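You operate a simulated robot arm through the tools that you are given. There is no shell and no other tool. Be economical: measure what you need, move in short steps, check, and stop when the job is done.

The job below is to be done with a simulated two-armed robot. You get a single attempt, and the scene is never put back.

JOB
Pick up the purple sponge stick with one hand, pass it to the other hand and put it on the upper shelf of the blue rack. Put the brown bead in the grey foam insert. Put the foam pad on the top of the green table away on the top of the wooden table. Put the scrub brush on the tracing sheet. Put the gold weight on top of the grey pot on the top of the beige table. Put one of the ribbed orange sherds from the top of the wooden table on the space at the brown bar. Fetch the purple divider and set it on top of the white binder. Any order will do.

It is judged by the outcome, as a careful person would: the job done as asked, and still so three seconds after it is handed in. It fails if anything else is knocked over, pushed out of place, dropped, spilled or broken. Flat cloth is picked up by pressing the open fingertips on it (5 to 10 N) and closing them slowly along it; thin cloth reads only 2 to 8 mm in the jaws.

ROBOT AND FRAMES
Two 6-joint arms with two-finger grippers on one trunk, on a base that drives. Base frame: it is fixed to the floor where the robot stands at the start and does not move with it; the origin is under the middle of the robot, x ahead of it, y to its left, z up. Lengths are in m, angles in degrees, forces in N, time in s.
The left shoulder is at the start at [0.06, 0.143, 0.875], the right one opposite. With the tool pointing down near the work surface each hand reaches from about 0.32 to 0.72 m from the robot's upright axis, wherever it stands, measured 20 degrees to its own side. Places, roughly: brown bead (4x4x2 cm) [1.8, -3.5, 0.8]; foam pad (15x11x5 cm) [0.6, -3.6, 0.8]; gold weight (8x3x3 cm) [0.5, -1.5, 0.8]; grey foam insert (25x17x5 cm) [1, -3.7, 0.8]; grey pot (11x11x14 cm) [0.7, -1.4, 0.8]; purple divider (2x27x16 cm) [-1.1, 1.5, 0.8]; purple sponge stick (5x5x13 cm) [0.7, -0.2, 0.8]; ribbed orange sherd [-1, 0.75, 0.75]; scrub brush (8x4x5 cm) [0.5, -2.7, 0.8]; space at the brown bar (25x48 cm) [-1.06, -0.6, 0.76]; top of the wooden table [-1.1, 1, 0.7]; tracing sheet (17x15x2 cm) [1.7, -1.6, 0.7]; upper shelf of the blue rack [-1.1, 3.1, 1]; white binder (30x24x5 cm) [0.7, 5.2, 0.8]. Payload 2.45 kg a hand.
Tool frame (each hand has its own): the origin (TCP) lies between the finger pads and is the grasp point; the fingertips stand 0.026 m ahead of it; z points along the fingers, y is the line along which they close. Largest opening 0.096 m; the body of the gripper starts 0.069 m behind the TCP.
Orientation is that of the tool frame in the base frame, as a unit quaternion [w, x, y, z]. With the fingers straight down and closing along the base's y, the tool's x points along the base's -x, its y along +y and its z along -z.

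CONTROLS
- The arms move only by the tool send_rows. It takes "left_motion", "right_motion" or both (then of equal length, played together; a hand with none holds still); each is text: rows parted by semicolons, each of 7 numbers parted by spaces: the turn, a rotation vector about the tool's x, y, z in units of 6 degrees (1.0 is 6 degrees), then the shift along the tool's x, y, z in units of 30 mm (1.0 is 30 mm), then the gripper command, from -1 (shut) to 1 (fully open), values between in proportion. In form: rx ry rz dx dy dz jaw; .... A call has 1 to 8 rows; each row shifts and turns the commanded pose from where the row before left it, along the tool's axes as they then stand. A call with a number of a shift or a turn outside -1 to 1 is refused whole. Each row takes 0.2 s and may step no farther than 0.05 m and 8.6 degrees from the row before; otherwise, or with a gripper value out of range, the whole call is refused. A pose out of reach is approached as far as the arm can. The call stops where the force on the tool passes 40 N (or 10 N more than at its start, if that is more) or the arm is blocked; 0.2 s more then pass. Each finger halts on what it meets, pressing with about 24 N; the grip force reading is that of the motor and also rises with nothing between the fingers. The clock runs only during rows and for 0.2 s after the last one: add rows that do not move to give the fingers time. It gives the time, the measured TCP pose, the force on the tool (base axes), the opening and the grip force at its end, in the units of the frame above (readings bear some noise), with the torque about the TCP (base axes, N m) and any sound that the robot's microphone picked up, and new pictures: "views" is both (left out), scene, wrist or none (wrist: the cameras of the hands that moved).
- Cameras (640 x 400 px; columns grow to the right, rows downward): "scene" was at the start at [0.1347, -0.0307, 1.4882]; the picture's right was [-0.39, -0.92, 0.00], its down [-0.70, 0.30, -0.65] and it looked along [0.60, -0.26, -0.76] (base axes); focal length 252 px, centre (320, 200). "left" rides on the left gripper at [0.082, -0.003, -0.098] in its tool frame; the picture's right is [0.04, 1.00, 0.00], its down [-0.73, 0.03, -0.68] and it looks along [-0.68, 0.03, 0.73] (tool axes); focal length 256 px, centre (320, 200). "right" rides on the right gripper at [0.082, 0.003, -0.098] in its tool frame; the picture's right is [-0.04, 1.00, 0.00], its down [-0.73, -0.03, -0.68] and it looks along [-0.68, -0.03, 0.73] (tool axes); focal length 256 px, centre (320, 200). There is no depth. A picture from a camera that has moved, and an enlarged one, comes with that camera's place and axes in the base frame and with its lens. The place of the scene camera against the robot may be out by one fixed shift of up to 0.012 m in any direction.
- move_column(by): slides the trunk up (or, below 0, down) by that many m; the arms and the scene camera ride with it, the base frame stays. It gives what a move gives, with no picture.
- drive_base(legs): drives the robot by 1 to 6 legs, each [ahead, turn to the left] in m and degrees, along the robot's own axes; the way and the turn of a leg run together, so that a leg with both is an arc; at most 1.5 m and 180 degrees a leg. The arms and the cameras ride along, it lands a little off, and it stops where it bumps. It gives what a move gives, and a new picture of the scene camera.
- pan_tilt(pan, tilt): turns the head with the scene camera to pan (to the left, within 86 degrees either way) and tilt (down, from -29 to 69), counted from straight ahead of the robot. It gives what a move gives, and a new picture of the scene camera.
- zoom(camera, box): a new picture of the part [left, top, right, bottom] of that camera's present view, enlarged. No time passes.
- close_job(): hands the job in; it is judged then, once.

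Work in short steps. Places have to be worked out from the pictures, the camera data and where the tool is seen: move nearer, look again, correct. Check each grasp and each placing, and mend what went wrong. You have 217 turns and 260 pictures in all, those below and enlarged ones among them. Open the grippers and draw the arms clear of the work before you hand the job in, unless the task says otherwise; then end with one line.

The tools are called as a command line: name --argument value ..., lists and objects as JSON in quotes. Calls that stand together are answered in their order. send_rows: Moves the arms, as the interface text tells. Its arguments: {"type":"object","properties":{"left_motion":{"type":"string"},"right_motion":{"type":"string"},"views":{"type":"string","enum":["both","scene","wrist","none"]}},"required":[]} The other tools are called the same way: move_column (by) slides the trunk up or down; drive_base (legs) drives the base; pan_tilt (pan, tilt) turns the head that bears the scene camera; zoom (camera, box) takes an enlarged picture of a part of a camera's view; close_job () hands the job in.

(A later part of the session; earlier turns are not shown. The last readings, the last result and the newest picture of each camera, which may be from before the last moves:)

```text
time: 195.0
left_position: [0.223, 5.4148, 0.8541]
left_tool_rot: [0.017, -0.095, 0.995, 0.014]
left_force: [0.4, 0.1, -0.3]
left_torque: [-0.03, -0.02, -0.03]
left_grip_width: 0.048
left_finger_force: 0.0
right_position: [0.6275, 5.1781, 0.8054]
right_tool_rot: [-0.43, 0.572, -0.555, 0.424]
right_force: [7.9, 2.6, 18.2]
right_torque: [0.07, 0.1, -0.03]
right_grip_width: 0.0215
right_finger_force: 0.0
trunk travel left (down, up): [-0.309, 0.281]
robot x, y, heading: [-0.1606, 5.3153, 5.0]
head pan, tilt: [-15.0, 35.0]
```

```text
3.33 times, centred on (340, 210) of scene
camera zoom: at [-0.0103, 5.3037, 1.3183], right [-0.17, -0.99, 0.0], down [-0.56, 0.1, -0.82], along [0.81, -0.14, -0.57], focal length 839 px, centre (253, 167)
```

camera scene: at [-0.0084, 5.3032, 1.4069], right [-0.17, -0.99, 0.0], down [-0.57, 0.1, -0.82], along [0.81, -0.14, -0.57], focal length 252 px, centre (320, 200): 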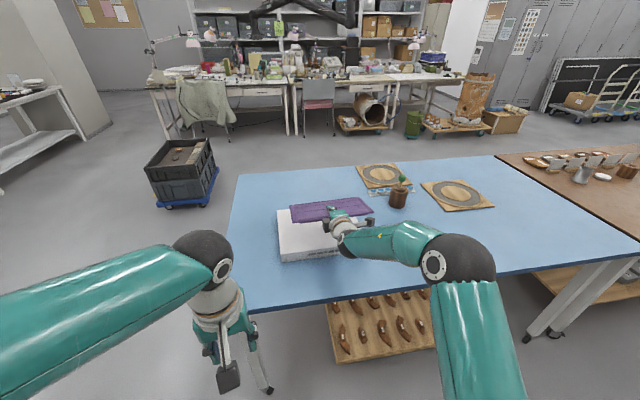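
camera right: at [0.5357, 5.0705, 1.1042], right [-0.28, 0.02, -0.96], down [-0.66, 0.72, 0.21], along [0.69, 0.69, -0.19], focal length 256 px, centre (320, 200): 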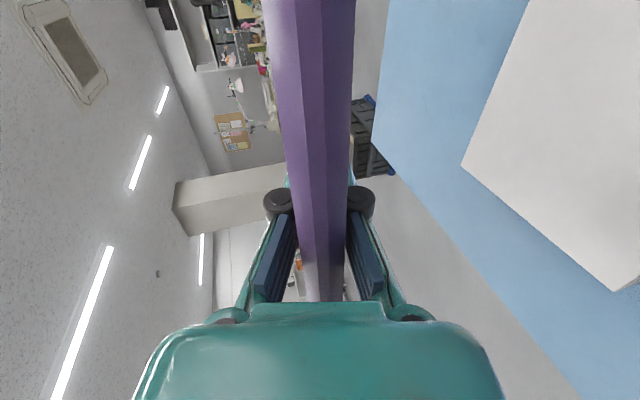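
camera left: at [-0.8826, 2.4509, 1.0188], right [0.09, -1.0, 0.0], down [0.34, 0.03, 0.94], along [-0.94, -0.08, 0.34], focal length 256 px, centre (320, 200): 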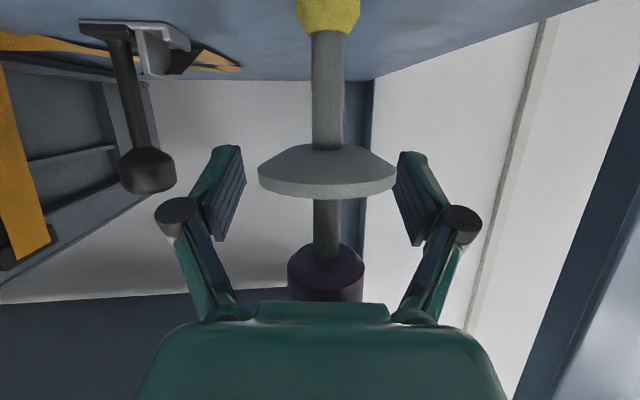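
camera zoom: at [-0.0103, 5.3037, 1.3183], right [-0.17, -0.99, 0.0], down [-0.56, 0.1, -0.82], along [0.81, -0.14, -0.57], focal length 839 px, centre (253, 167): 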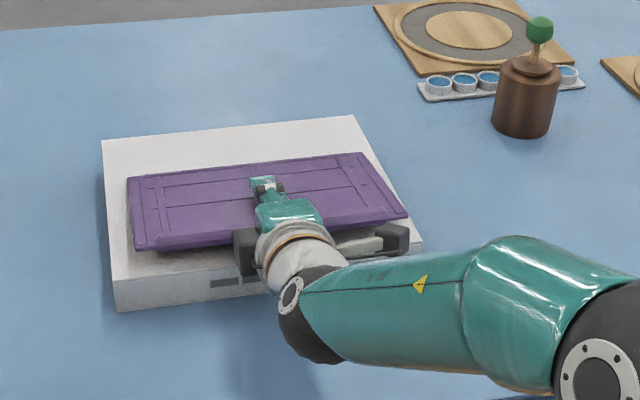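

The lower fingertip now touches the binder. Relieve slightly and draw the hand straight back.

move_column --by 0.005

send_rows --right_motion "0 0 0 0 0 0 -0.3;0 0 0 0 0.14 -0.48 -0.3;0 0 0 0 0.14 -0.48 -0.3;0 0 0 0 0.2 -0.8 -0.3;0 0 0 0 0.2 -0.8 -0.3;0 0 0 0 0 0 -0.3" --views "none"

zoom --camera "scene" --box '[250, 150, 430, 270]'

```text
time: 195.6
left_position: [0.2239, 5.4146, 0.8591]
left_tool_rot: [0.017, -0.095, 0.995, 0.014]
left_force: [-0.9, -0.5, -0.1]
left_torque: [0.04, 0.02, 0.01]
left_grip_width: 0.0478
left_finger_force: 0.0
right_position: [0.6274, 5.1784, 0.8074]
right_tool_rot: [-0.427, 0.574, -0.556, 0.423]
right_force: [5.8, 0.0, 13.0]
right_torque: [0.03, -0.02, -0.02]
right_grip_width: 0.0251
right_finger_force: 0.1
trunk travel left (down, up): [-0.314, 0.276]
robot x, y, heading: [-0.1563, 5.3158, 5.1]
head pan, tilt: [-15.0, 35.0]
```

```text
time: 196.9
left_position: [0.2234, 5.4157, 0.8592]
left_tool_rot: [0.017, -0.095, 0.995, 0.014]
left_force: [0.0, 0.4, -0.9]
left_torque: [-0.01, 0.03, 0.0]
left_grip_width: 0.0478
left_finger_force: 0.1
right_position: [0.5457, 5.1755, 0.8057]
right_tool_rot: [-0.427, 0.575, -0.557, 0.422]
right_force: [0.2, -0.4, -0.2]
right_torque: [0.0, -0.02, 0.03]
right_grip_width: 0.034
right_finger_force: 0.5
trunk travel left (down, up): [-0.314, 0.276]
robot x, y, heading: [-0.1574, 5.313, 5.0]
head pan, tilt: [-15.0, 35.0]
```

```text
3.33 times, centred on (340, 210) of scene
camera zoom: at [-0.0085, 5.3031, 1.3229], right [-0.17, -0.99, 0.0], down [-0.57, 0.1, -0.82], along [0.81, -0.14, -0.57], focal length 839 px, centre (253, 167)
```

zoom: 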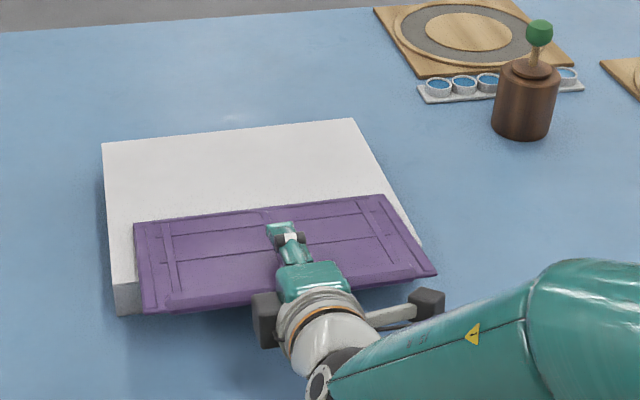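

The panel dragged along on the lower finger; now it overhangs the binder's front with the finger in front of the binder edge. I lower the hand so the panel rests on the binder, then retreat and afterwards push it inward.

send_rows --right_motion "0 0 0 0 0 0 -0.1;0 0 0 0 0.2 0.05 0;0 0 0 0 0.2 0.05 0.1;0 0 0 0 0.1 0 0.1" --views "none"

zoom --camera "scene" --box '[250, 150, 430, 270]'

```text
time: 197.9
left_position: [0.2233, 5.4135, 0.8593]
left_tool_rot: [0.017, -0.095, 0.995, 0.014]
left_force: [-0.7, 0.0, -0.7]
left_torque: [0.06, 0.02, 0.02]
left_grip_width: 0.0483
left_finger_force: 0.0
right_position: [0.5455, 5.1752, 0.7927]
right_tool_rot: [-0.426, 0.574, -0.556, 0.423]
right_force: [0.0, 0.0, -0.5]
right_torque: [0.0, 0.03, -0.03]
right_grip_width: 0.0531
right_finger_force: 0.4
trunk travel left (down, up): [-0.314, 0.276]
robot x, y, heading: [-0.1614, 5.3101, 5.2]
head pan, tilt: [-15.0, 35.0]
```

```text
3.33 times, centred on (340, 210) of scene
camera zoom: at [-0.0087, 5.3031, 1.323], right [-0.17, -0.99, 0.0], down [-0.57, 0.1, -0.82], along [0.81, -0.14, -0.57], focal length 839 px, centre (253, 167)
```

zoom: 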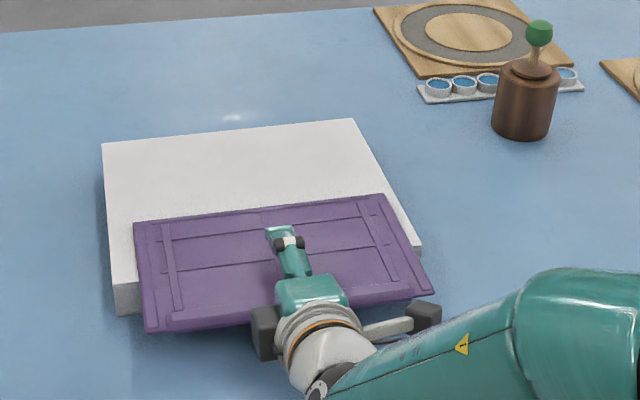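

The fingers hold the panel deeper than thought, so it tips there. Better: re-grip, lift, come closer, and use the left hand to hold the panel down while the right withdraws. Re-grip and lift first.

send_rows --right_motion "0 0 0 0 0 0 -0.4;0 0 0 0 0 0 -0.8;0 0 0 0 0 0 -1;0 0 0 0 0 0 -1;0 0 0 0 0 0 -1" --views "none"

move_column --by 0.14

drive_base --legs '[[0.14, 0]]'

```text
time: 199.2
left_position: [0.2237, 5.4153, 0.8592]
left_tool_rot: [0.018, -0.096, 0.995, 0.013]
left_force: [0.2, 0.2, -1.0]
left_torque: [-0.02, 0.03, 0.0]
left_grip_width: 0.0476
left_finger_force: 0.1
right_position: [0.5468, 5.1755, 0.7943]
right_tool_rot: [-0.426, 0.574, -0.557, 0.423]
right_force: [4.0, -0.5, 9.8]
right_torque: [0.36, -1.16, -0.06]
right_grip_width: 0.0168
right_finger_force: 24.2
trunk travel left (down, up): [-0.314, 0.276]
robot x, y, heading: [-0.1558, 5.3141, 5.3]
head pan, tilt: [-15.0, 35.0]
```

```text
time: 200.8
left_position: [0.2238, 5.4137, 0.999]
left_tool_rot: [0.016, -0.095, 0.995, 0.014]
left_force: [0.5, 0.1, -0.6]
left_torque: [-0.02, -0.03, 0.0]
left_grip_width: 0.0478
left_finger_force: 0.0
right_position: [0.5488, 5.1762, 0.932]
right_tool_rot: [-0.426, 0.574, -0.557, 0.422]
right_force: [0.3, -0.1, -2.0]
right_torque: [-0.02, 0.03, 0.04]
right_grip_width: 0.006
right_finger_force: 24.3
trunk travel left (down, up): [-0.454, 0.136]
robot x, y, heading: [-0.1594, 5.3113, 5.2]
head pan, tilt: [-15.0, 35.0]
```

```text
time: 202.2
left_position: [0.3692, 5.428, 0.9974]
left_tool_rot: [0.016, -0.095, 0.995, 0.015]
left_force: [0.5, 0.1, -0.6]
left_torque: [-0.02, 0.04, -0.01]
left_grip_width: 0.0481
left_finger_force: 0.0
right_position: [0.6919, 5.1881, 0.9305]
right_tool_rot: [-0.426, 0.575, -0.557, 0.422]
right_force: [1.1, 0.2, -1.3]
right_torque: [0.01, 0.04, -0.02]
right_grip_width: 0.0063
right_finger_force: 23.8
trunk travel left (down, up): [-0.454, 0.136]
robot x, y, heading: [-0.0154, 5.3231, 5.1]
head pan, tilt: [-15.0, 35.0]
camera scene: at [0.1375, 5.3162, 1.4626], right [-0.17, -0.99, 0.0], down [-0.57, 0.1, -0.82], along [0.81, -0.14, -0.58], focal length 252 px, centre (320, 200)
```

scene: 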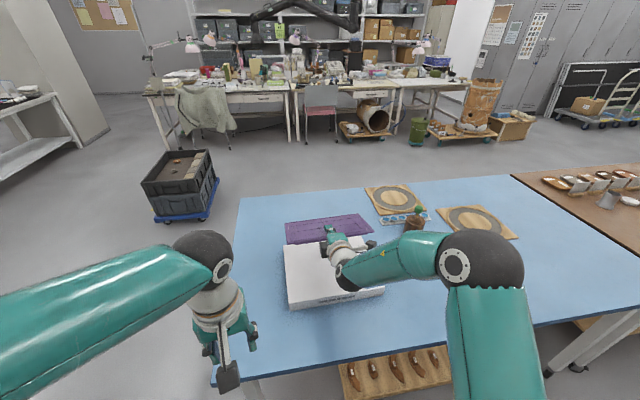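

Lower the panel with the right arm toward (0.66, 5.19).

send_rows --right_motion "0 0 0 0 0.87 0 -1;0 0 0 0 0.87 0 -1;0 0 0 0 0.87 0 -1;0 0 0 0 0.87 0 -1;0 0 0 0 0 0 -1" --views "none"

zoom --camera "scene" --box '[250, 180, 430, 310]'

```text
time: 203.4
left_position: [0.3683, 5.4268, 0.9993]
left_tool_rot: [0.017, -0.095, 0.995, 0.014]
left_force: [0.0, 0.5, -0.2]
left_torque: [-0.01, 0.0, -0.01]
left_grip_width: 0.0478
left_finger_force: 0.0
right_position: [0.6617, 5.227, 0.8521]
right_tool_rot: [-0.423, 0.573, -0.56, 0.423]
right_force: [-0.4, -0.5, -0.7]
right_torque: [-0.01, 0.02, 0.02]
right_grip_width: 0.006
right_finger_force: 23.9
right hand out of reach, approached as far as the arm can: row 1, 2, 3, 4
trunk travel left (down, up): [-0.454, 0.136]
robot x, y, heading: [-0.0131, 5.3252, 5.2]
head pan, tilt: [-15.0, 35.0]
```

```text
3.08 times, centred on (340, 245) of scene
camera zoom: at [0.1352, 5.316, 1.463], right [-0.17, -0.99, 0.0], down [-0.57, 0.1, -0.82], along [0.81, -0.14, -0.57], focal length 774 px, centre (258, 62)
```

zoom: 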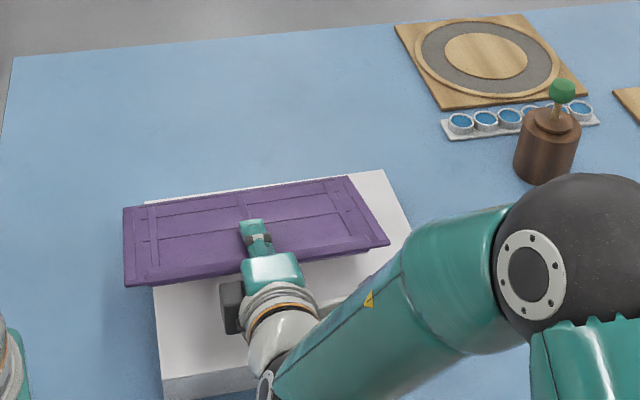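

It drifted 4 cm to the left; shift back right.

send_rows --right_motion "0 0 0 0.6 0 0 -1;0 0 0 0.6 0 0 -1;0 0 0 0 0 0 -1" --views "none"

move_column --by -0.03

zoom --camera "scene" --box '[250, 160, 430, 290]'

```text
time: 204.2
left_position: [0.368, 5.4274, 0.9982]
left_tool_rot: [0.016, -0.095, 0.995, 0.014]
left_force: [0.0, 0.1, -0.5]
left_torque: [0.02, 0.03, -0.02]
left_grip_width: 0.048
left_finger_force: 0.0
right_position: [0.6637, 5.2173, 0.8674]
right_tool_rot: [-0.421, 0.573, -0.562, 0.424]
right_force: [0.5, 0.8, -1.6]
right_torque: [-0.01, 0.02, 0.0]
right_grip_width: 0.0061
right_finger_force: 24.3
right hand out of reach, approached as far as the arm can: row 1, 2
trunk travel left (down, up): [-0.454, 0.136]
robot x, y, heading: [-0.017, 5.3239, 5.1]
head pan, tilt: [-15.0, 35.0]
```

```text
time: 204.9
left_position: [0.367, 5.4273, 0.9693]
left_tool_rot: [0.017, -0.096, 0.995, 0.015]
left_force: [-0.2, -0.3, 0.4]
left_torque: [-0.01, -0.05, 0.03]
left_grip_width: 0.0478
left_finger_force: 0.1
right_position: [0.6631, 5.2178, 0.8371]
right_tool_rot: [-0.421, 0.573, -0.561, 0.424]
right_force: [-0.6, 0.4, -0.9]
right_torque: [0.01, 0.02, 0.04]
right_grip_width: 0.006
right_finger_force: 24.2
trunk travel left (down, up): [-0.424, 0.166]
robot x, y, heading: [-0.0179, 5.326, 5.2]
head pan, tilt: [-15.0, 35.0]
```

```text
3.08 times, centred on (340, 225) of scene
camera zoom: at [0.135, 5.316, 1.433], right [-0.17, -0.99, 0.0], down [-0.57, 0.1, -0.82], along [0.81, -0.14, -0.57], focal length 774 px, centre (258, 123)
```

zoom: 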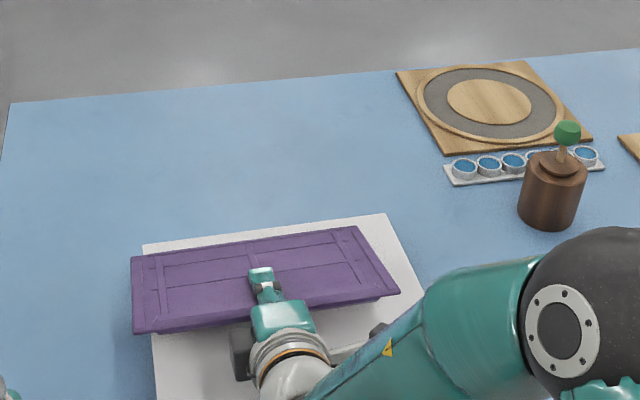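

Use a small base turn (-2.5°) to shift the panel right.

drive_base --legs '[[0, -2.5]]'

move_column --by -0.02

zoom --camera "scene" --box '[250, 150, 430, 290]'

```text
time: 205.7
left_position: [0.3719, 5.4111, 0.9682]
left_tool_rot: [0.018, -0.073, 0.997, 0.014]
left_force: [-0.6, -0.4, -0.3]
left_torque: [-0.02, 0.02, -0.01]
left_grip_width: 0.048
left_finger_force: 0.0
right_position: [0.6577, 5.1871, 0.8384]
right_tool_rot: [0.41, -0.56, 0.575, -0.433]
right_force: [0.3, -0.2, -1.3]
right_torque: [0.01, 0.01, 0.0]
right_grip_width: 0.0061
right_finger_force: 24.4
trunk travel left (down, up): [-0.424, 0.166]
robot x, y, heading: [-0.0136, 5.3291, 2.5]
head pan, tilt: [-15.0, 35.0]
camera scene: at [0.1343, 5.3119, 1.433], right [-0.21, -0.98, 0.0], down [-0.56, 0.12, -0.82], along [0.8, -0.18, -0.57], focal length 252 px, centre (320, 200)
```

scene: 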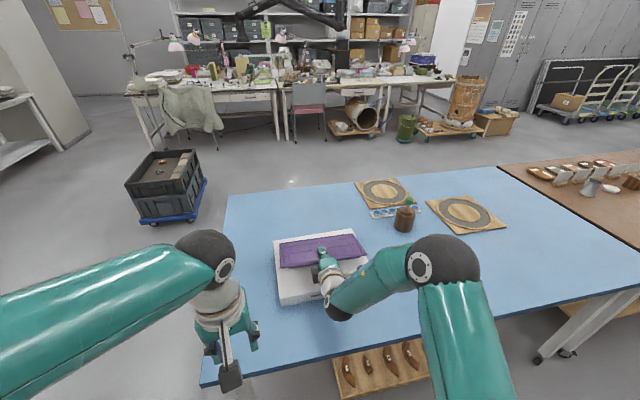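

```text
time: 206.4
left_position: [0.3707, 5.4118, 0.9497]
left_tool_rot: [0.018, -0.074, 0.997, 0.014]
left_force: [-0.2, 0.4, 0.3]
left_torque: [0.0, 0.01, -0.01]
left_grip_width: 0.0483
left_finger_force: 0.0
right_position: [0.6584, 5.1881, 0.8179]
right_tool_rot: [0.411, -0.56, 0.574, -0.434]
right_force: [0.2, 0.2, -1.2]
right_torque: [-0.02, 0.0, 0.0]
right_grip_width: 0.0062
right_finger_force: 24.0
trunk travel left (down, up): [-0.404, 0.186]
robot x, y, heading: [-0.0152, 5.3296, 2.5]
head pan, tilt: [-15.0, 35.0]
```

```text
2.86 times, centred on (340, 220) of scene
camera zoom: at [0.1342, 5.3121, 1.413], right [-0.21, -0.98, 0.0], down [-0.56, 0.12, -0.82], along [0.8, -0.18, -0.57], focal length 719 px, centre (263, 143)
```

zoom: 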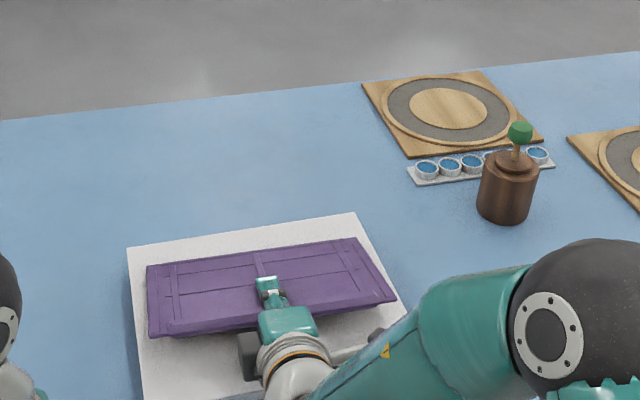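

Good. Lower to light contact, and bring the (closed) left hand over the panel's left near part.

move_column --by -0.011

send_rows --left_motion "0 0 0 -1 -0.2 0 -0.5;0 0 0 -1 -0.3 0 -1;0 0 0 -1 -0.4 0 -1;0 0 0 -1 -0.4 0 -1;0 0 0 -1 -0.4 0 -1;0 0 0 -1 -0.4 0 -1;0 0 0 -1 -0.4 0 -1;0 0 0 -0.9 -0.4 0 -1" --views "scene"

zoom --camera "left" --box '[0, 0, 640, 400]'

```text
time: 207.0
left_position: [0.3707, 5.4107, 0.9406]
left_tool_rot: [0.018, -0.074, 0.997, 0.014]
left_force: [-0.7, 0.6, -0.1]
left_torque: [0.0, 0.0, 0.0]
left_grip_width: 0.0482
left_finger_force: 0.1
right_position: [0.6584, 5.188, 0.8106]
right_tool_rot: [0.413, -0.558, 0.572, -0.436]
right_force: [-2.4, 0.9, 11.0]
right_torque: [0.31, -1.21, -0.04]
right_grip_width: 0.0058
right_finger_force: 24.3
trunk travel left (down, up): [-0.393, 0.197]
robot x, y, heading: [-0.0198, 5.3283, 2.5]
head pan, tilt: [-15.0, 35.0]
```

```text
time: 208.8
left_position: [0.5895, 5.368, 0.9433]
left_tool_rot: [0.017, -0.072, 0.997, 0.015]
left_force: [0.0, -0.1, 0.0]
left_torque: [0.03, 0.03, -0.01]
left_grip_width: 0.0
left_finger_force: 24.0
left hand out of reach, approached as far as the arm can: row 8
right_position: [0.6585, 5.1884, 0.8069]
right_tool_rot: [0.412, -0.561, 0.573, -0.433]
right_force: [-3.7, 0.5, 9.4]
right_torque: [0.34, -1.09, 0.26]
right_grip_width: 0.0074
right_finger_force: 24.4
trunk travel left (down, up): [-0.393, 0.197]
robot x, y, heading: [-0.0152, 5.3286, 2.9]
head pan, tilt: [-15.0, 35.0]
camera scene: at [0.1328, 5.3117, 1.4021], right [-0.21, -0.98, 0.0], down [-0.56, 0.12, -0.82], along [0.8, -0.18, -0.57], focal length 252 px, centre (320, 200)
```

scene: 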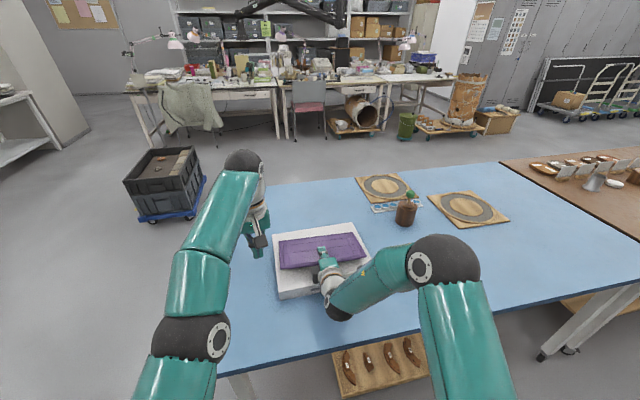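

```text
1.00 times, centred on (320, 200) of left (not enlarged: the box is as wide or as high as the picture)
camera zoom: at [0.5079, 5.3487, 1.0391], right [-0.19, 0.98, 0.02], down [0.7, 0.11, 0.71], along [0.69, 0.15, -0.71], focal length 256 px, centre (320, 200)
```

zoom: 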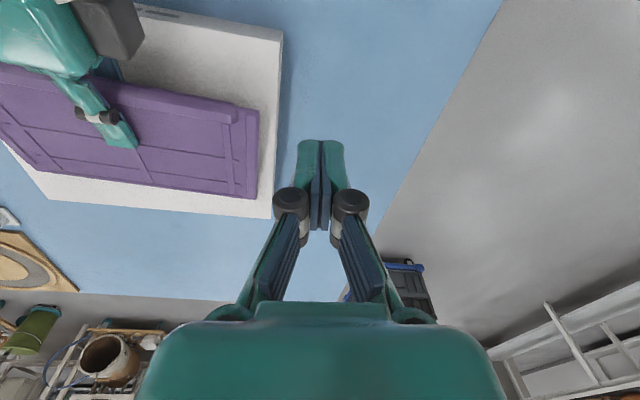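

Left hand is at its reach limit only because it is high. Lower first, then move over the panel's left end at (0.655, 5.285).

send_rows --left_motion "0 0 0 0.2 0 0.8 -1;0 0 0 0 0 0.8 -1;0 0 0 0 0 0.75 -1;0 0 0 -0.48 -0.76 0 -1;0 0 0 -0.48 -0.76 0 -1;0 0 0 -0.48 -0.76 0 -1;0 0 0 -0.48 -0.76 0 -1;0 0 0 0 0 0 -1" --views "wrist"

```text
time: 210.6
left_position: [0.5982, 5.3063, 0.8578]
left_tool_rot: [0.017, -0.073, 0.997, 0.013]
left_force: [0.2, 0.0, -0.1]
left_torque: [0.0, 0.02, -0.01]
left_grip_width: 0.0002
left_finger_force: 24.0
left hand out of reach, approached as far as the arm can: row 5, 6, 7
right_position: [0.6573, 5.1874, 0.8072]
right_tool_rot: [0.41, -0.56, 0.574, -0.435]
right_force: [-1.2, 0.5, 9.6]
right_torque: [0.3, -0.96, -0.2]
right_grip_width: 0.0072
right_finger_force: 23.8
trunk travel left (down, up): [-0.393, 0.197]
robot x, y, heading: [-0.0149, 5.3258, 2.6]
head pan, tilt: [-15.0, 35.0]
camera left: at [0.5157, 5.2878, 0.9532], right [-0.19, 0.98, 0.02], down [0.7, 0.12, 0.71], along [0.69, 0.15, -0.71], focal length 256 px, centre (320, 200)
```

left: 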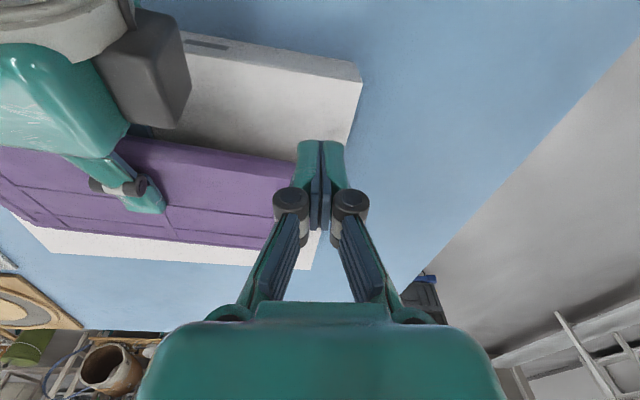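

Tilt the left tool forward 24° to gain reach, then shift over the panel.

send_rows --left_motion "0 -1 0 0 0 0 -1;0 -1 0 0 0 0 -1;0 -1 0 0 0 0 -1;0 -1 0 0 0 0 -1;0 0 0 -0.6 -0.25 0.27 -1;0 0 0 -0.6 -0.25 0.27 -1;0 0 0 -0.6 -0.25 0.27 -1;0 0 0 0 0 0 -1" --views "wrist"

```text
time: 212.4
left_position: [0.6593, 5.2931, 0.8591]
left_tool_rot: [0.224, -0.068, 0.972, 0.029]
left_force: [-0.8, -0.3, 0.8]
left_torque: [0.01, 0.01, 0.02]
left_grip_width: 0.0
left_finger_force: 23.9
right_position: [0.658, 5.1876, 0.8082]
right_tool_rot: [0.411, -0.56, 0.574, -0.433]
right_force: [-1.3, -0.8, 8.9]
right_torque: [0.36, -0.97, 0.0]
right_grip_width: 0.0071
right_finger_force: 23.4
trunk travel left (down, up): [-0.393, 0.197]
robot x, y, heading: [-0.0146, 5.3292, 2.4]
head pan, tilt: [-15.0, 35.0]
camera left: at [0.5467, 5.2708, 0.9115], right [-0.18, 0.98, 0.01], down [0.36, 0.06, 0.93], along [0.92, 0.17, -0.36], focal length 256 px, centre (320, 200)
```

left: 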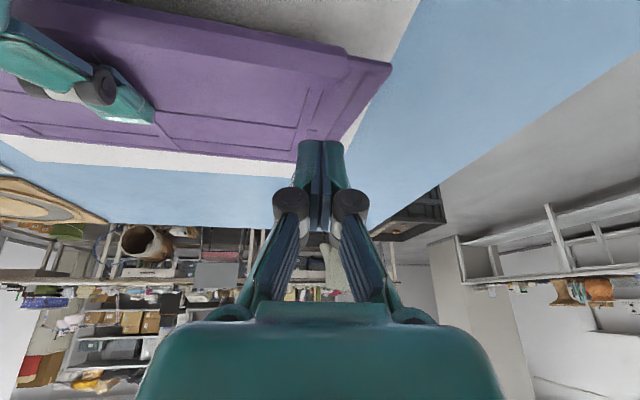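

Tips are ~3 cm above the panel's left part. Lower in small steps until light contact.

send_rows --left_motion "0 0 0 0 -0.3 0 -1;0 0 0 0.13 0 0.27 -1;0 0 0 0.13 0 0.27 -1;0 0 0 0.13 0 0.27 -1;0 0 0 0.07 0 0.13 -1;0 0 0 0 0 0 -1" --views "none"

zoom --camera "scene" --box '[220, 180, 420, 310]'

```text
time: 213.8
left_position: [0.6627, 5.2854, 0.8324]
left_tool_rot: [0.228, -0.069, 0.971, 0.027]
left_force: [-3.1, 0.9, 21.8]
left_torque: [0.01, 0.08, -0.07]
left_grip_width: 0.006
left_finger_force: 24.4
right_position: [0.6562, 5.1885, 0.8058]
right_tool_rot: [0.41, -0.56, 0.574, -0.434]
right_force: [6.2, 1.7, -7.9]
right_torque: [-0.38, -1.49, -0.36]
right_grip_width: 0.0089
right_finger_force: 24.5
trunk travel left (down, up): [-0.393, 0.197]
robot x, y, heading: [-0.0144, 5.3286, 2.7]
head pan, tilt: [-15.0, 35.0]
```

```text
3.08 times, centred on (320, 245) of scene
camera zoom: at [0.133, 5.3122, 1.4022], right [-0.21, -0.98, 0.0], down [-0.56, 0.12, -0.82], along [0.8, -0.18, -0.57], focal length 774 px, centre (320, 62)
```

zoom: 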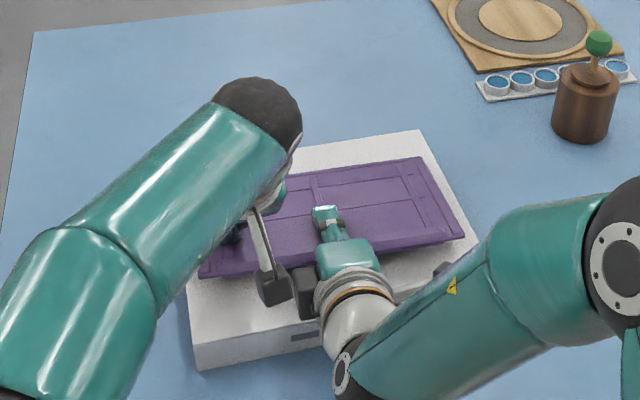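

Left presses at ~22 N; ease it a little, then open the right jaws gradually.

send_rows --left_motion "0 0 0 -0.02 0 -0.06 -1;0 0 0 0 0 0 -1;0 0 0 0 0 0 -1;0 0 0 0 0 0 -1;0 0 0 0 0 0 -1;0 0 0 0 0 0 -1" --right_motion "0 0 0 0 0 0 -0.9;0 0 0 0 0 0 -0.8;0 0 0 0 0 0 -0.7;0 0 0 0 0 0 -0.6;0 0 0 0 0 0 -0.5;0 0 0 0 0 0 -0.45" --views "none"

zoom --camera "scene" --box '[220, 180, 420, 310]'

```text
time: 215.2
left_position: [0.6618, 5.2844, 0.8305]
left_tool_rot: [0.223, -0.069, 0.972, 0.029]
left_force: [0.0, -0.8, 0.7]
left_torque: [0.02, 0.01, 0.03]
left_grip_width: 0.0
left_finger_force: 23.9
right_position: [0.659, 5.1871, 0.8074]
right_tool_rot: [0.411, -0.56, 0.574, -0.433]
right_force: [3.1, 0.2, 2.5]
right_torque: [-0.01, -0.11, -0.01]
right_grip_width: 0.0256
right_finger_force: 0.1
trunk travel left (down, up): [-0.393, 0.197]
robot x, y, heading: [-0.0151, 5.3251, 2.5]
head pan, tilt: [-15.0, 35.0]
```

```text
3.08 times, centred on (320, 245) of scene
camera zoom: at [0.1346, 5.3121, 1.402], right [-0.21, -0.98, 0.0], down [-0.56, 0.12, -0.82], along [0.8, -0.18, -0.57], focal length 774 px, centre (320, 62)
```

zoom: 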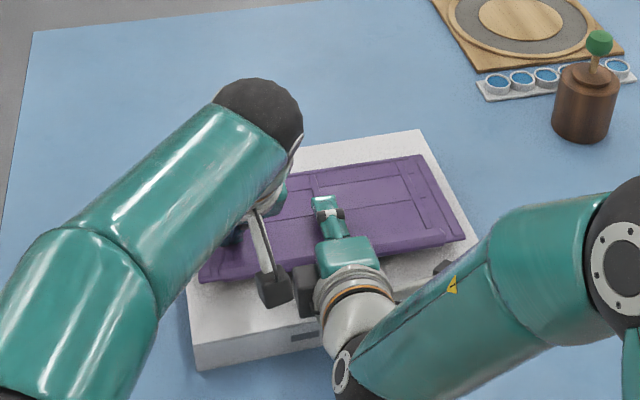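

Left lost contact as the panel sank; press again lightly.

send_rows --left_motion "0 0 0 0.07 0 0.13 -1;0 0 0 0.07 0 0.13 -1;0 0 0 0.05 0 0.1 -1;0 0 0 0 0 0 -1" --views "none"

```text
time: 216.2
left_position: [0.6606, 5.2855, 0.8235]
left_tool_rot: [0.227, -0.069, 0.971, 0.028]
left_force: [1.5, 0.9, 17.7]
left_torque: [-0.11, -0.07, 0.01]
left_grip_width: 0.0
left_finger_force: 23.9
right_position: [0.6582, 5.188, 0.8078]
right_tool_rot: [0.411, -0.56, 0.574, -0.434]
right_force: [6.0, 0.9, 0.2]
right_torque: [-0.16, -0.36, -0.03]
right_grip_width: 0.0265
right_finger_force: 0.1
trunk travel left (down, up): [-0.393, 0.197]
robot x, y, heading: [-0.0141, 5.3276, 2.3]
head pan, tilt: [-15.0, 35.0]
```

Left presses 18 N. Now withdraw the right hand backwards.

send_rows --right_motion "0 0 0 0 0.14 -0.48 -0.4;0 0 0 0 0.14 -0.48 -0.4;0 0 0 0 0.2 -0.8 -0.4;0 0 0 0 0.2 -0.8 -0.4;0 0 0 0 0.2 -0.8 -0.4;0 0 0 0 0 0 -0.4" --left_motion "0 0 0 0 0 0 -1;0 0 0 0 0 0 -1;0 0 0 0 0 0 -1;0 0 0 0 0 0 -1;0 0 0 0 0 0 -1;0 0 0 0 0 0 -1" --views "none"

zoom --camera "scene" --box '[220, 180, 420, 310]'

```text
time: 217.6
left_position: [0.6593, 5.2852, 0.8183]
left_tool_rot: [0.223, -0.069, 0.972, 0.029]
left_force: [-2.8, -0.2, 9.5]
left_torque: [-0.03, 0.09, -0.03]
left_grip_width: 0.0059
left_finger_force: 24.1
right_position: [0.5535, 5.1887, 0.8113]
right_tool_rot: [0.41, -0.56, 0.574, -0.433]
right_force: [0.8, -0.3, -0.2]
right_torque: [0.02, -0.01, 0.02]
right_grip_width: 0.0289
right_finger_force: 0.0
trunk travel left (down, up): [-0.393, 0.197]
robot x, y, heading: [-0.014, 5.3289, 2.5]
head pan, tilt: [-15.0, 35.0]
```

```text
3.08 times, centred on (320, 245) of scene
camera zoom: at [0.133, 5.312, 1.402], right [-0.21, -0.98, 0.0], down [-0.56, 0.12, -0.82], along [0.8, -0.18, -0.57], focal length 774 px, centre (320, 62)
```

zoom: 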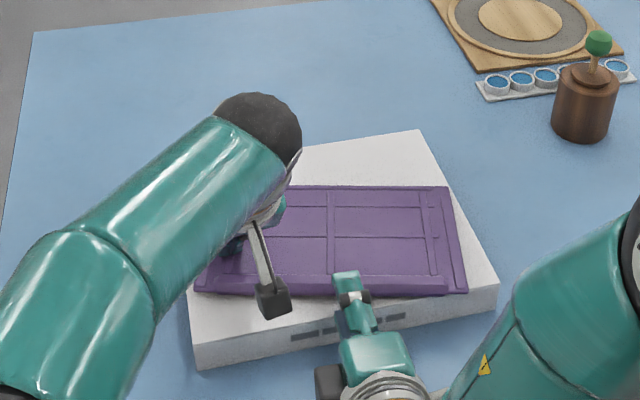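

The divider lies flat on the binder and the right hand is out. Lift the left hand and withdraw both.

send_rows --left_motion "0 0 0 -0.2 0 -0.5 -1;0 0 0 -0.3 0 -0.8 -1;0 0 0 0.3 0 -0.8 -1;0 0 0 0.8 0.3 -0.3 -1;0 0 0 0.8 0.4 0 -0.5;0 0 0 0.8 0.4 0 0" --right_motion "0 0 0 0 0 -0.8 -0.4;0 0 0 0 0 -0.8 -0.4;0 0 0 0 0 -0.8 -0.4;0 0 0 0 0 -0.8 -0.4;0 0 0 0 0 0 -0.4;0 0 0 0 0 0 -0.4" --views "scene"

zoom --camera "scene" --box '[220, 180, 420, 310]'

```text
time: 219.0
left_position: [0.5666, 5.3034, 0.8561]
left_tool_rot: [0.224, -0.068, 0.972, 0.028]
left_force: [0.0, 0.4, 0.6]
left_torque: [0.04, -0.02, 0.0]
left_grip_width: 0.0481
left_finger_force: 0.1
right_position: [0.5015, 5.2094, 0.8361]
right_tool_rot: [0.411, -0.559, 0.574, -0.435]
right_force: [0.1, 0.4, 0.0]
right_torque: [0.01, 0.02, -0.04]
right_grip_width: 0.0288
right_finger_force: 0.1
right hand out of reach, approached as far as the arm can: row 3, 4
trunk travel left (down, up): [-0.393, 0.197]
robot x, y, heading: [-0.0114, 5.3269, 2.6]
head pan, tilt: [-15.0, 35.0]
camera scene: at [0.1341, 5.312, 1.402], right [-0.21, -0.98, 0.0], down [-0.56, 0.12, -0.82], along [0.8, -0.18, -0.57], focal length 252 px, centre (320, 200)
```

scene: 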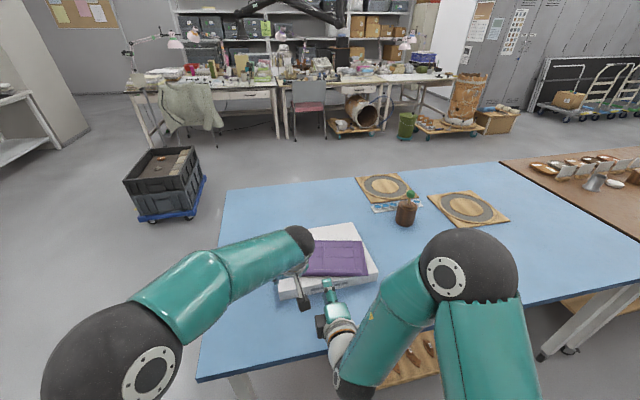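

```text
3.08 times, centred on (320, 245) of scene
camera zoom: at [0.1341, 5.312, 1.402], right [-0.21, -0.98, 0.0], down [-0.56, 0.12, -0.82], along [0.8, -0.18, -0.57], focal length 774 px, centre (320, 62)
```

zoom: 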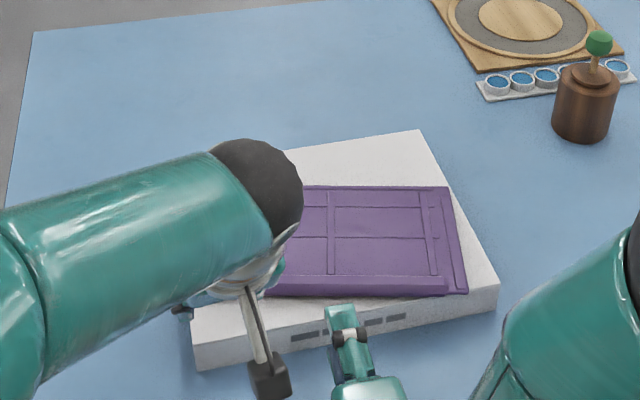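

Divider task done. Raise, back away and restore both tools to pointing down.

move_column --by 0.1

drive_base --legs '[[-0.22, 0]]'

send_rows --left_motion "0 1 0 0 0 0 0;0 1 0 0 0 0 0;0 1 0 0 0 0 0;0 1 0 0 0 0 0;0 0 0 0.5 0.7 0 0;0 0 0 0.5 0.7 0 0;0 0 0 0.5 0.7 0 0;0 0 0 0 0 0 0" --right_motion "-1 0 0 0 0 0 0;-1 0 0 0 0 0 0;-1 0 0 0 0 0 0;-1 0 0 0 0 0 0;-1 0 0 0 0 0 0;-1 0 0 0 0 0 0;-1 0 0 0 0 0 0;-1 0 0 0 0 0 0" --views "none"

send_rows --right_motion "-1 0 0 0 0 0 0;-1 0 0 0 0 0 0;-1 0 0 0 0 0 0;-1 0 0 0 0 0 0;0 0 1 0 0 0 0;0 0 1 0 0 0 0;0 0 1 0 0 0 0;0 0 1 0 0 0 0" --views "none"

send_rows --right_motion "0 0 1 0 0 0 0;0 0 1 0 0 0 0;0 0 1 0 0 0 0;0 0 1 0 0 0 0;0 0 1 0 0 0 0;0 0 1 0 0 0 0;0 0 1 0 0 0 0;0 0 1 0 0 0 0" --views "none"

```text
time: 220.3
left_position: [0.5666, 5.3036, 0.9546]
left_tool_rot: [0.223, -0.069, 0.972, 0.029]
left_force: [-0.9, -0.1, -0.3]
left_torque: [-0.01, 0.01, -0.01]
left_grip_width: 0.0475
left_finger_force: 0.1
right_position: [0.5029, 5.2083, 0.9359]
right_tool_rot: [0.41, -0.561, 0.574, -0.433]
right_force: [0.0, -1.1, 0.2]
right_torque: [0.02, 0.03, 0.0]
right_grip_width: 0.0287
right_finger_force: 0.1
trunk travel left (down, up): [-0.493, 0.097]
robot x, y, heading: [-0.0147, 5.329, 2.6]
head pan, tilt: [-15.0, 35.0]
```

```text
time: 222.0
left_position: [0.3482, 5.2905, 0.9566]
left_tool_rot: [0.225, -0.065, 0.972, 0.028]
left_force: [-0.5, -0.2, 0.4]
left_torque: [0.04, 0.0, -0.02]
left_grip_width: 0.0481
left_finger_force: 0.1
right_position: [0.2833, 5.1972, 0.9364]
right_tool_rot: [0.41, -0.559, 0.575, -0.434]
right_force: [-0.8, -1.2, 0.3]
right_torque: [-0.02, 0.03, 0.01]
right_grip_width: 0.0286
right_finger_force: 0.0
trunk travel left (down, up): [-0.493, 0.097]
robot x, y, heading: [-0.2274, 5.3189, 2.3]
head pan, tilt: [-15.0, 35.0]
camera scene: at [-0.0843, 5.3016, 1.5022], right [-0.22, -0.98, 0.0], down [-0.56, 0.13, -0.82], along [0.8, -0.18, -0.57], focal length 252 px, centre (320, 200)
```

scene: 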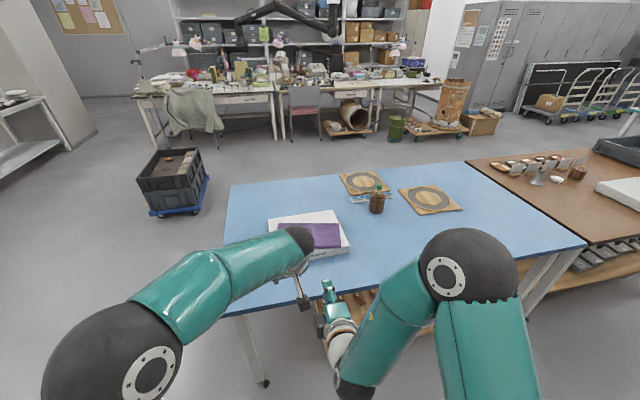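

```text
time: 223.8
left_position: [0.2983, 5.3475, 0.9521]
left_tool_rot: [0.016, -0.071, 0.997, 0.013]
left_force: [0.0, 0.2, 0.0]
left_torque: [0.02, 0.01, 0.0]
left_grip_width: 0.0479
left_finger_force: 0.0
right_position: [0.2834, 5.1963, 0.9361]
right_tool_rot: [0.147, -0.677, 0.703, -0.162]
right_force: [0.4, -0.6, 0.7]
right_torque: [-0.02, -0.01, -0.03]
right_grip_width: 0.0481
right_finger_force: 0.0
trunk travel left (down, up): [-0.493, 0.097]
robot x, y, heading: [-0.2277, 5.3203, 2.3]
head pan, tilt: [-15.0, 35.0]
```

```text
time: 225.6
left_position: [0.2975, 5.3483, 0.9529]
left_tool_rot: [0.017, -0.071, 0.997, 0.014]
left_force: [-0.2, 0.3, -0.7]
left_torque: [0.0, -0.02, 0.0]
left_grip_width: 0.0482
left_finger_force: 0.0
right_position: [0.2849, 5.197, 0.9364]
right_tool_rot: [0.006, -0.527, 0.85, -0.012]
right_force: [-0.2, 0.3, -0.5]
right_torque: [-0.04, 0.01, -0.03]
right_grip_width: 0.048
right_finger_force: 0.0
trunk travel left (down, up): [-0.493, 0.097]
robot x, y, heading: [-0.2317, 5.3183, 2.3]
head pan, tilt: [-15.0, 35.0]
```

```text
time: 227.4
left_position: [0.297, 5.3486, 0.9518]
left_tool_rot: [0.018, -0.071, 0.997, 0.013]
left_force: [-0.2, 0.0, 0.9]
left_torque: [0.0, -0.03, -0.02]
left_grip_width: 0.048
left_finger_force: 0.0
right_position: [0.2842, 5.1973, 0.9354]
right_tool_rot: [0.011, -0.135, 0.991, -0.01]
right_force: [-0.4, 0.3, 0.1]
right_torque: [-0.02, 0.0, 0.0]
right_grip_width: 0.048
right_finger_force: 0.1
trunk travel left (down, up): [-0.493, 0.097]
robot x, y, heading: [-0.234, 5.3161, 2.5]
head pan, tilt: [-15.0, 35.0]
```

Finish alignment of tools, move left hand outward, and turn to face down the aisle.

send_rows --left_motion "0 0 0.5 0.6 0.8 0 0;0 0 0.5 0.6 0.8 0 0;0 0 0 0.6 0.8 0 0;0 0 0 0.6 0.8 0 0" --right_motion "0 0 1 0.6 -0.5 0 0;0 0 1 0.6 -0.5 0 0;0 0 1 0.6 -0.5 0 0;0 0 0 0.6 -0.5 0 0" --views "none"

drive_base --legs '[[0, -45], [0, -47], [1.4, 0], [1.4, 0]]'

```text
time: 228.4
left_position: [0.2176, 5.4377, 0.9545]
left_tool_rot: [0.017, -0.018, 1.0, 0.014]
left_force: [-0.1, -0.4, -0.2]
left_torque: [0.03, -0.05, -0.02]
left_grip_width: 0.048
left_finger_force: 0.1
right_position: [0.2199, 5.1313, 0.9346]
right_tool_rot: [0.012, 0.021, 1.0, -0.007]
right_force: [0.3, 0.3, 0.8]
right_torque: [-0.03, -0.02, 0.01]
right_grip_width: 0.048
right_finger_force: 0.1
trunk travel left (down, up): [-0.493, 0.097]
robot x, y, heading: [-0.2333, 5.3205, 2.0]
head pan, tilt: [-15.0, 35.0]
```

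```text
time: 232.6
left_position: [0.0215, 4.9232, 0.9547]
left_tool_rot: [0.023, 0.574, 0.818, 0.003]
left_force: [-0.3, -1.0, -0.8]
left_torque: [0.04, -0.05, 0.02]
left_grip_width: 0.0484
left_finger_force: 0.1
right_position: [-0.2706, 4.8259, 0.9347]
right_tool_rot: [0.005, 0.605, 0.796, -0.012]
right_force: [-1.1, -0.2, 0.3]
right_torque: [0.01, -0.03, -0.03]
right_grip_width: 0.0479
right_finger_force: 0.1
trunk travel left (down, up): [-0.493, 0.097]
robot x, y, heading: [-0.1818, 5.3351, -71.9]
head pan, tilt: [-15.0, 35.0]
stopped in leg 2: the robot was blocked; the commanded pose is now the measured one
camera scene: at [-0.1567, 5.1884, 1.5017], right [-1.0, -0.06, 0.0], down [-0.03, 0.57, -0.82], along [0.05, -0.82, -0.58], focal length 252 px, centre (320, 200)
```

scene: 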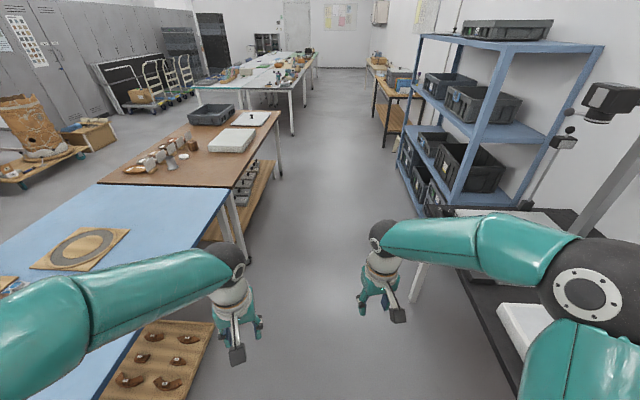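

Drive ahead with a gentle curve to straighten along the aisle.

drive_base --legs '[[0.5, -12], [1.3, -8], [1.3, 0], [0.9, 0]]'

```text
time: 252.4
left_position: [0.0431, 0.9046, 0.9556]
left_tool_rot: [0.021, 0.694, 0.72, -0.001]
left_force: [1.0, 0.0, 0.1]
left_torque: [0.01, -0.01, 0.0]
left_grip_width: 0.0481
left_finger_force: 0.1
right_position: [-0.2636, 0.8998, 0.9353]
right_tool_rot: [0.002, 0.72, 0.694, -0.012]
right_force: [0.5, 0.7, 0.5]
right_torque: [-0.01, 0.0, 0.02]
right_grip_width: 0.0481
right_finger_force: 0.0
trunk travel left (down, up): [-0.493, 0.097]
robot x, y, heading: [-0.0217, 1.364, -89.6]
head pan, tilt: [-15.0, 35.0]
camera scene: at [-0.0437, 1.212, 1.5019], right [-0.97, 0.25, 0.0], down [0.14, 0.56, -0.82], along [-0.21, -0.79, -0.57], focal length 252 px, centre (320, 200)
```

scene: 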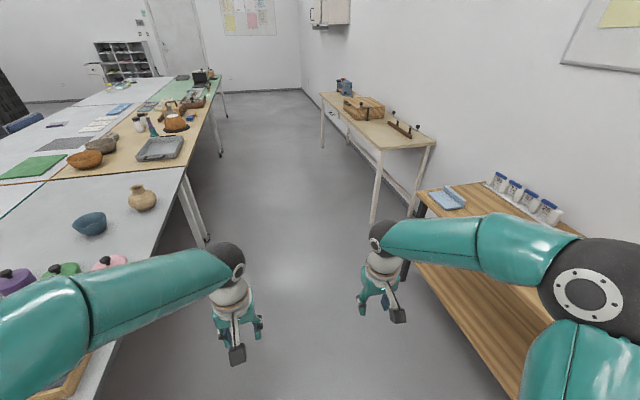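

Drive to the sherds on the wooden table and face it.

drive_base --legs '[[0.66, 0], [0, -45], [0, -45]]'

```text
time: 259.9
left_position: [-0.4307, 0.4824, 0.9571]
left_tool_rot: [0.017, 0.983, 0.185, -0.015]
left_force: [-1.1, -0.3, -0.1]
left_torque: [-0.04, -0.06, -0.03]
left_grip_width: 0.0479
left_finger_force: 0.1
right_position: [-0.5356, 0.7708, 0.9358]
right_tool_rot: [-0.003, 0.989, 0.146, -0.013]
right_force: [0.2, -0.3, 0.4]
right_torque: [-0.03, -0.03, 0.01]
right_grip_width: 0.048
right_finger_force: 0.1
trunk travel left (down, up): [-0.493, 0.097]
robot x, y, heading: [-0.003, 0.648, -162.1]
head pan, tilt: [-15.0, 35.0]
stopped in leg 3: the robot was blocked; the commanded pose is now the measured one
camera scene: at [-0.1499, 0.6277, 1.5017], right [-0.05, 1.0, 0.0], down [0.57, 0.03, -0.82], along [-0.82, -0.04, -0.58], focal length 252 px, centre (320, 200)
```

scene: 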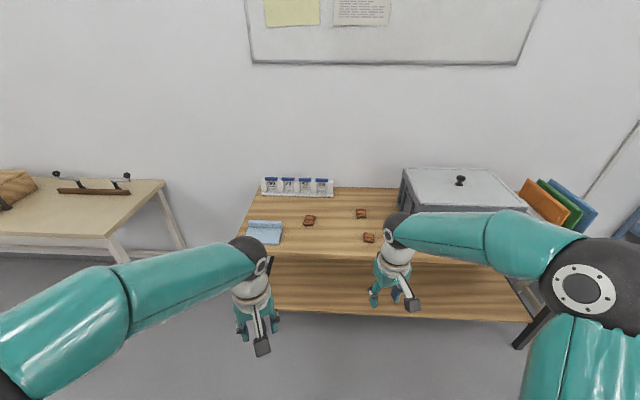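

zoom --camera "scene" --box '[290, 195, 390, 255]'

drive_base --legs '[[0.1, -8], [0.2, -9]]'

```text
6.40 times, centred on (340, 225) of scene
camera zoom: at [-0.1499, 0.6277, 1.5017], right [-0.05, 1.0, 0.0], down [0.57, 0.03, -0.82], along [-0.82, -0.04, -0.58], focal length 1611 px, centre (192, 40)
```

zoom: 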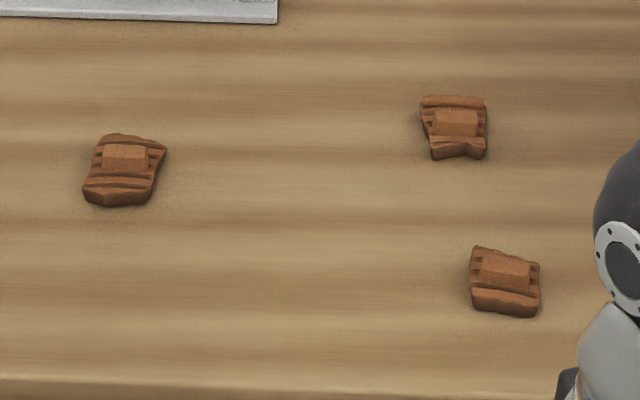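

```text
time: 262.3
left_position: [-0.7509, 0.5718, 0.9567]
left_tool_rot: [0.015, 0.999, 0.039, -0.017]
left_force: [-0.3, 0.7, -0.1]
left_torque: [-0.04, -0.02, 0.03]
left_grip_width: 0.0479
left_finger_force: 0.0
right_position: [-0.7658, 0.8771, 0.9376]
right_tool_rot: [-0.006, 1.0, 0.001, -0.01]
right_force: [-0.6, 1.1, 0.3]
right_torque: [-0.03, -0.03, 0.02]
right_grip_width: 0.0481
right_finger_force: 0.0
trunk travel left (down, up): [-0.493, 0.097]
robot x, y, heading: [-0.296, 0.6053, -179.2]
head pan, tilt: [-15.0, 35.0]
camera scene: at [-0.438, 0.624, 1.5018], right [0.24, 0.97, 0.0], down [0.56, -0.14, -0.82], along [-0.79, 0.2, -0.57], focal length 252 px, centre (320, 200)
```

scene: 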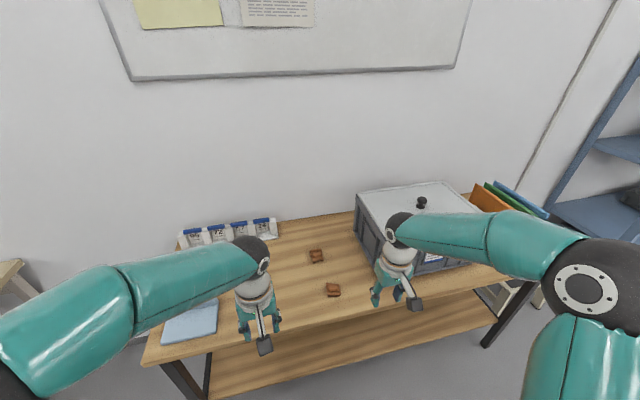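

All three are ribbed sherds. I take the nearest one at about (-0.95, 0.80). Drive 0.12 closer and bring the right hand above it.

drive_base --legs '[[0.12, 0]]'

send_rows --right_motion "0 0 0 -0.8 0.8 0.5 0.4;0 0 0 -0.5 0.8 0.8 0.4;0 0 0 0 0.8 0.8 0.4;0 0 0 0 0 0.5 0.4" --views "wrist"

```text
time: 263.5
left_position: [-0.8738, 0.5693, 0.9576]
left_tool_rot: [0.014, 0.999, 0.039, -0.016]
left_force: [-1.2, 1.2, 0.2]
left_torque: [0.0, -0.07, 0.0]
left_grip_width: 0.0478
left_finger_force: 0.0
right_position: [-0.8877, 0.8767, 0.9359]
right_tool_rot: [-0.007, 1.0, -0.002, -0.011]
right_force: [-1.0, 0.1, 0.5]
right_torque: [0.0, -0.05, 0.03]
right_grip_width: 0.048
right_finger_force: 0.0
trunk travel left (down, up): [-0.493, 0.097]
robot x, y, heading: [-0.4135, 0.6006, -179.6]
head pan, tilt: [-15.0, 35.0]
camera scene: at [-0.5616, 0.6219, 1.5016], right [0.25, 0.97, 0.0], down [0.56, -0.14, -0.82], along [-0.79, 0.2, -0.58], focal length 252 px, centre (320, 200)
```

scene: 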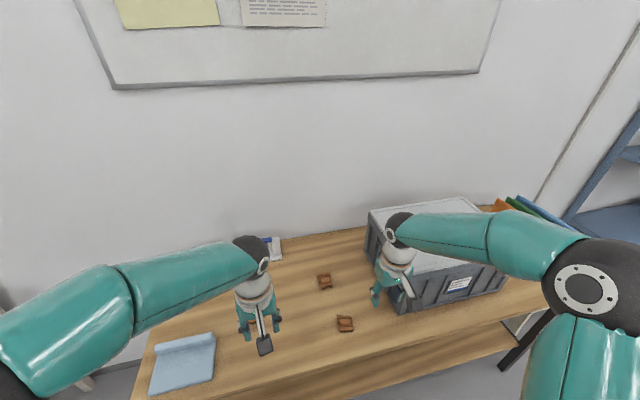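

```text
time: 264.5
left_position: [-0.8723, 0.5703, 0.9596]
left_tool_rot: [0.015, 0.999, 0.039, -0.017]
left_force: [0.3, 0.1, -0.5]
left_torque: [0.0, 0.01, -0.03]
left_grip_width: 0.0482
left_finger_force: 0.0
right_position: [-0.9287, 0.8053, 0.8588]
right_tool_rot: [-0.006, 1.0, -0.001, -0.011]
right_force: [-0.4, 0.5, 0.9]
right_torque: [-0.01, 0.0, -0.01]
right_grip_width: 0.0672
right_finger_force: 0.1
trunk travel left (down, up): [-0.493, 0.097]
robot x, y, heading: [-0.4129, 0.6021, -179.2]
head pan, tilt: [-15.0, 35.0]
camera right: at [-0.8449, 0.8004, 0.9546], right [-0.04, -1.0, -0.01], down [-0.72, 0.02, 0.7], along [-0.7, 0.04, -0.72], focal length 256 px, centre (320, 200)
```

right: 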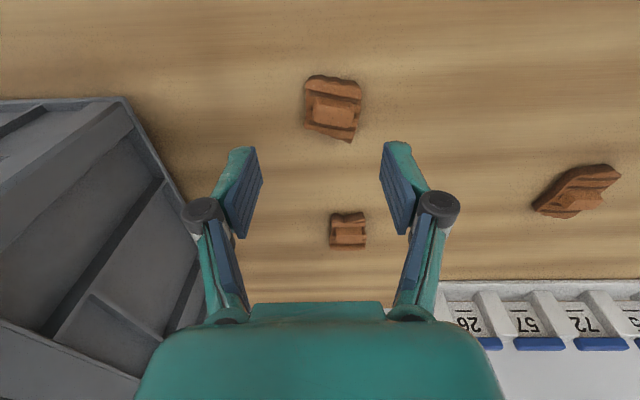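

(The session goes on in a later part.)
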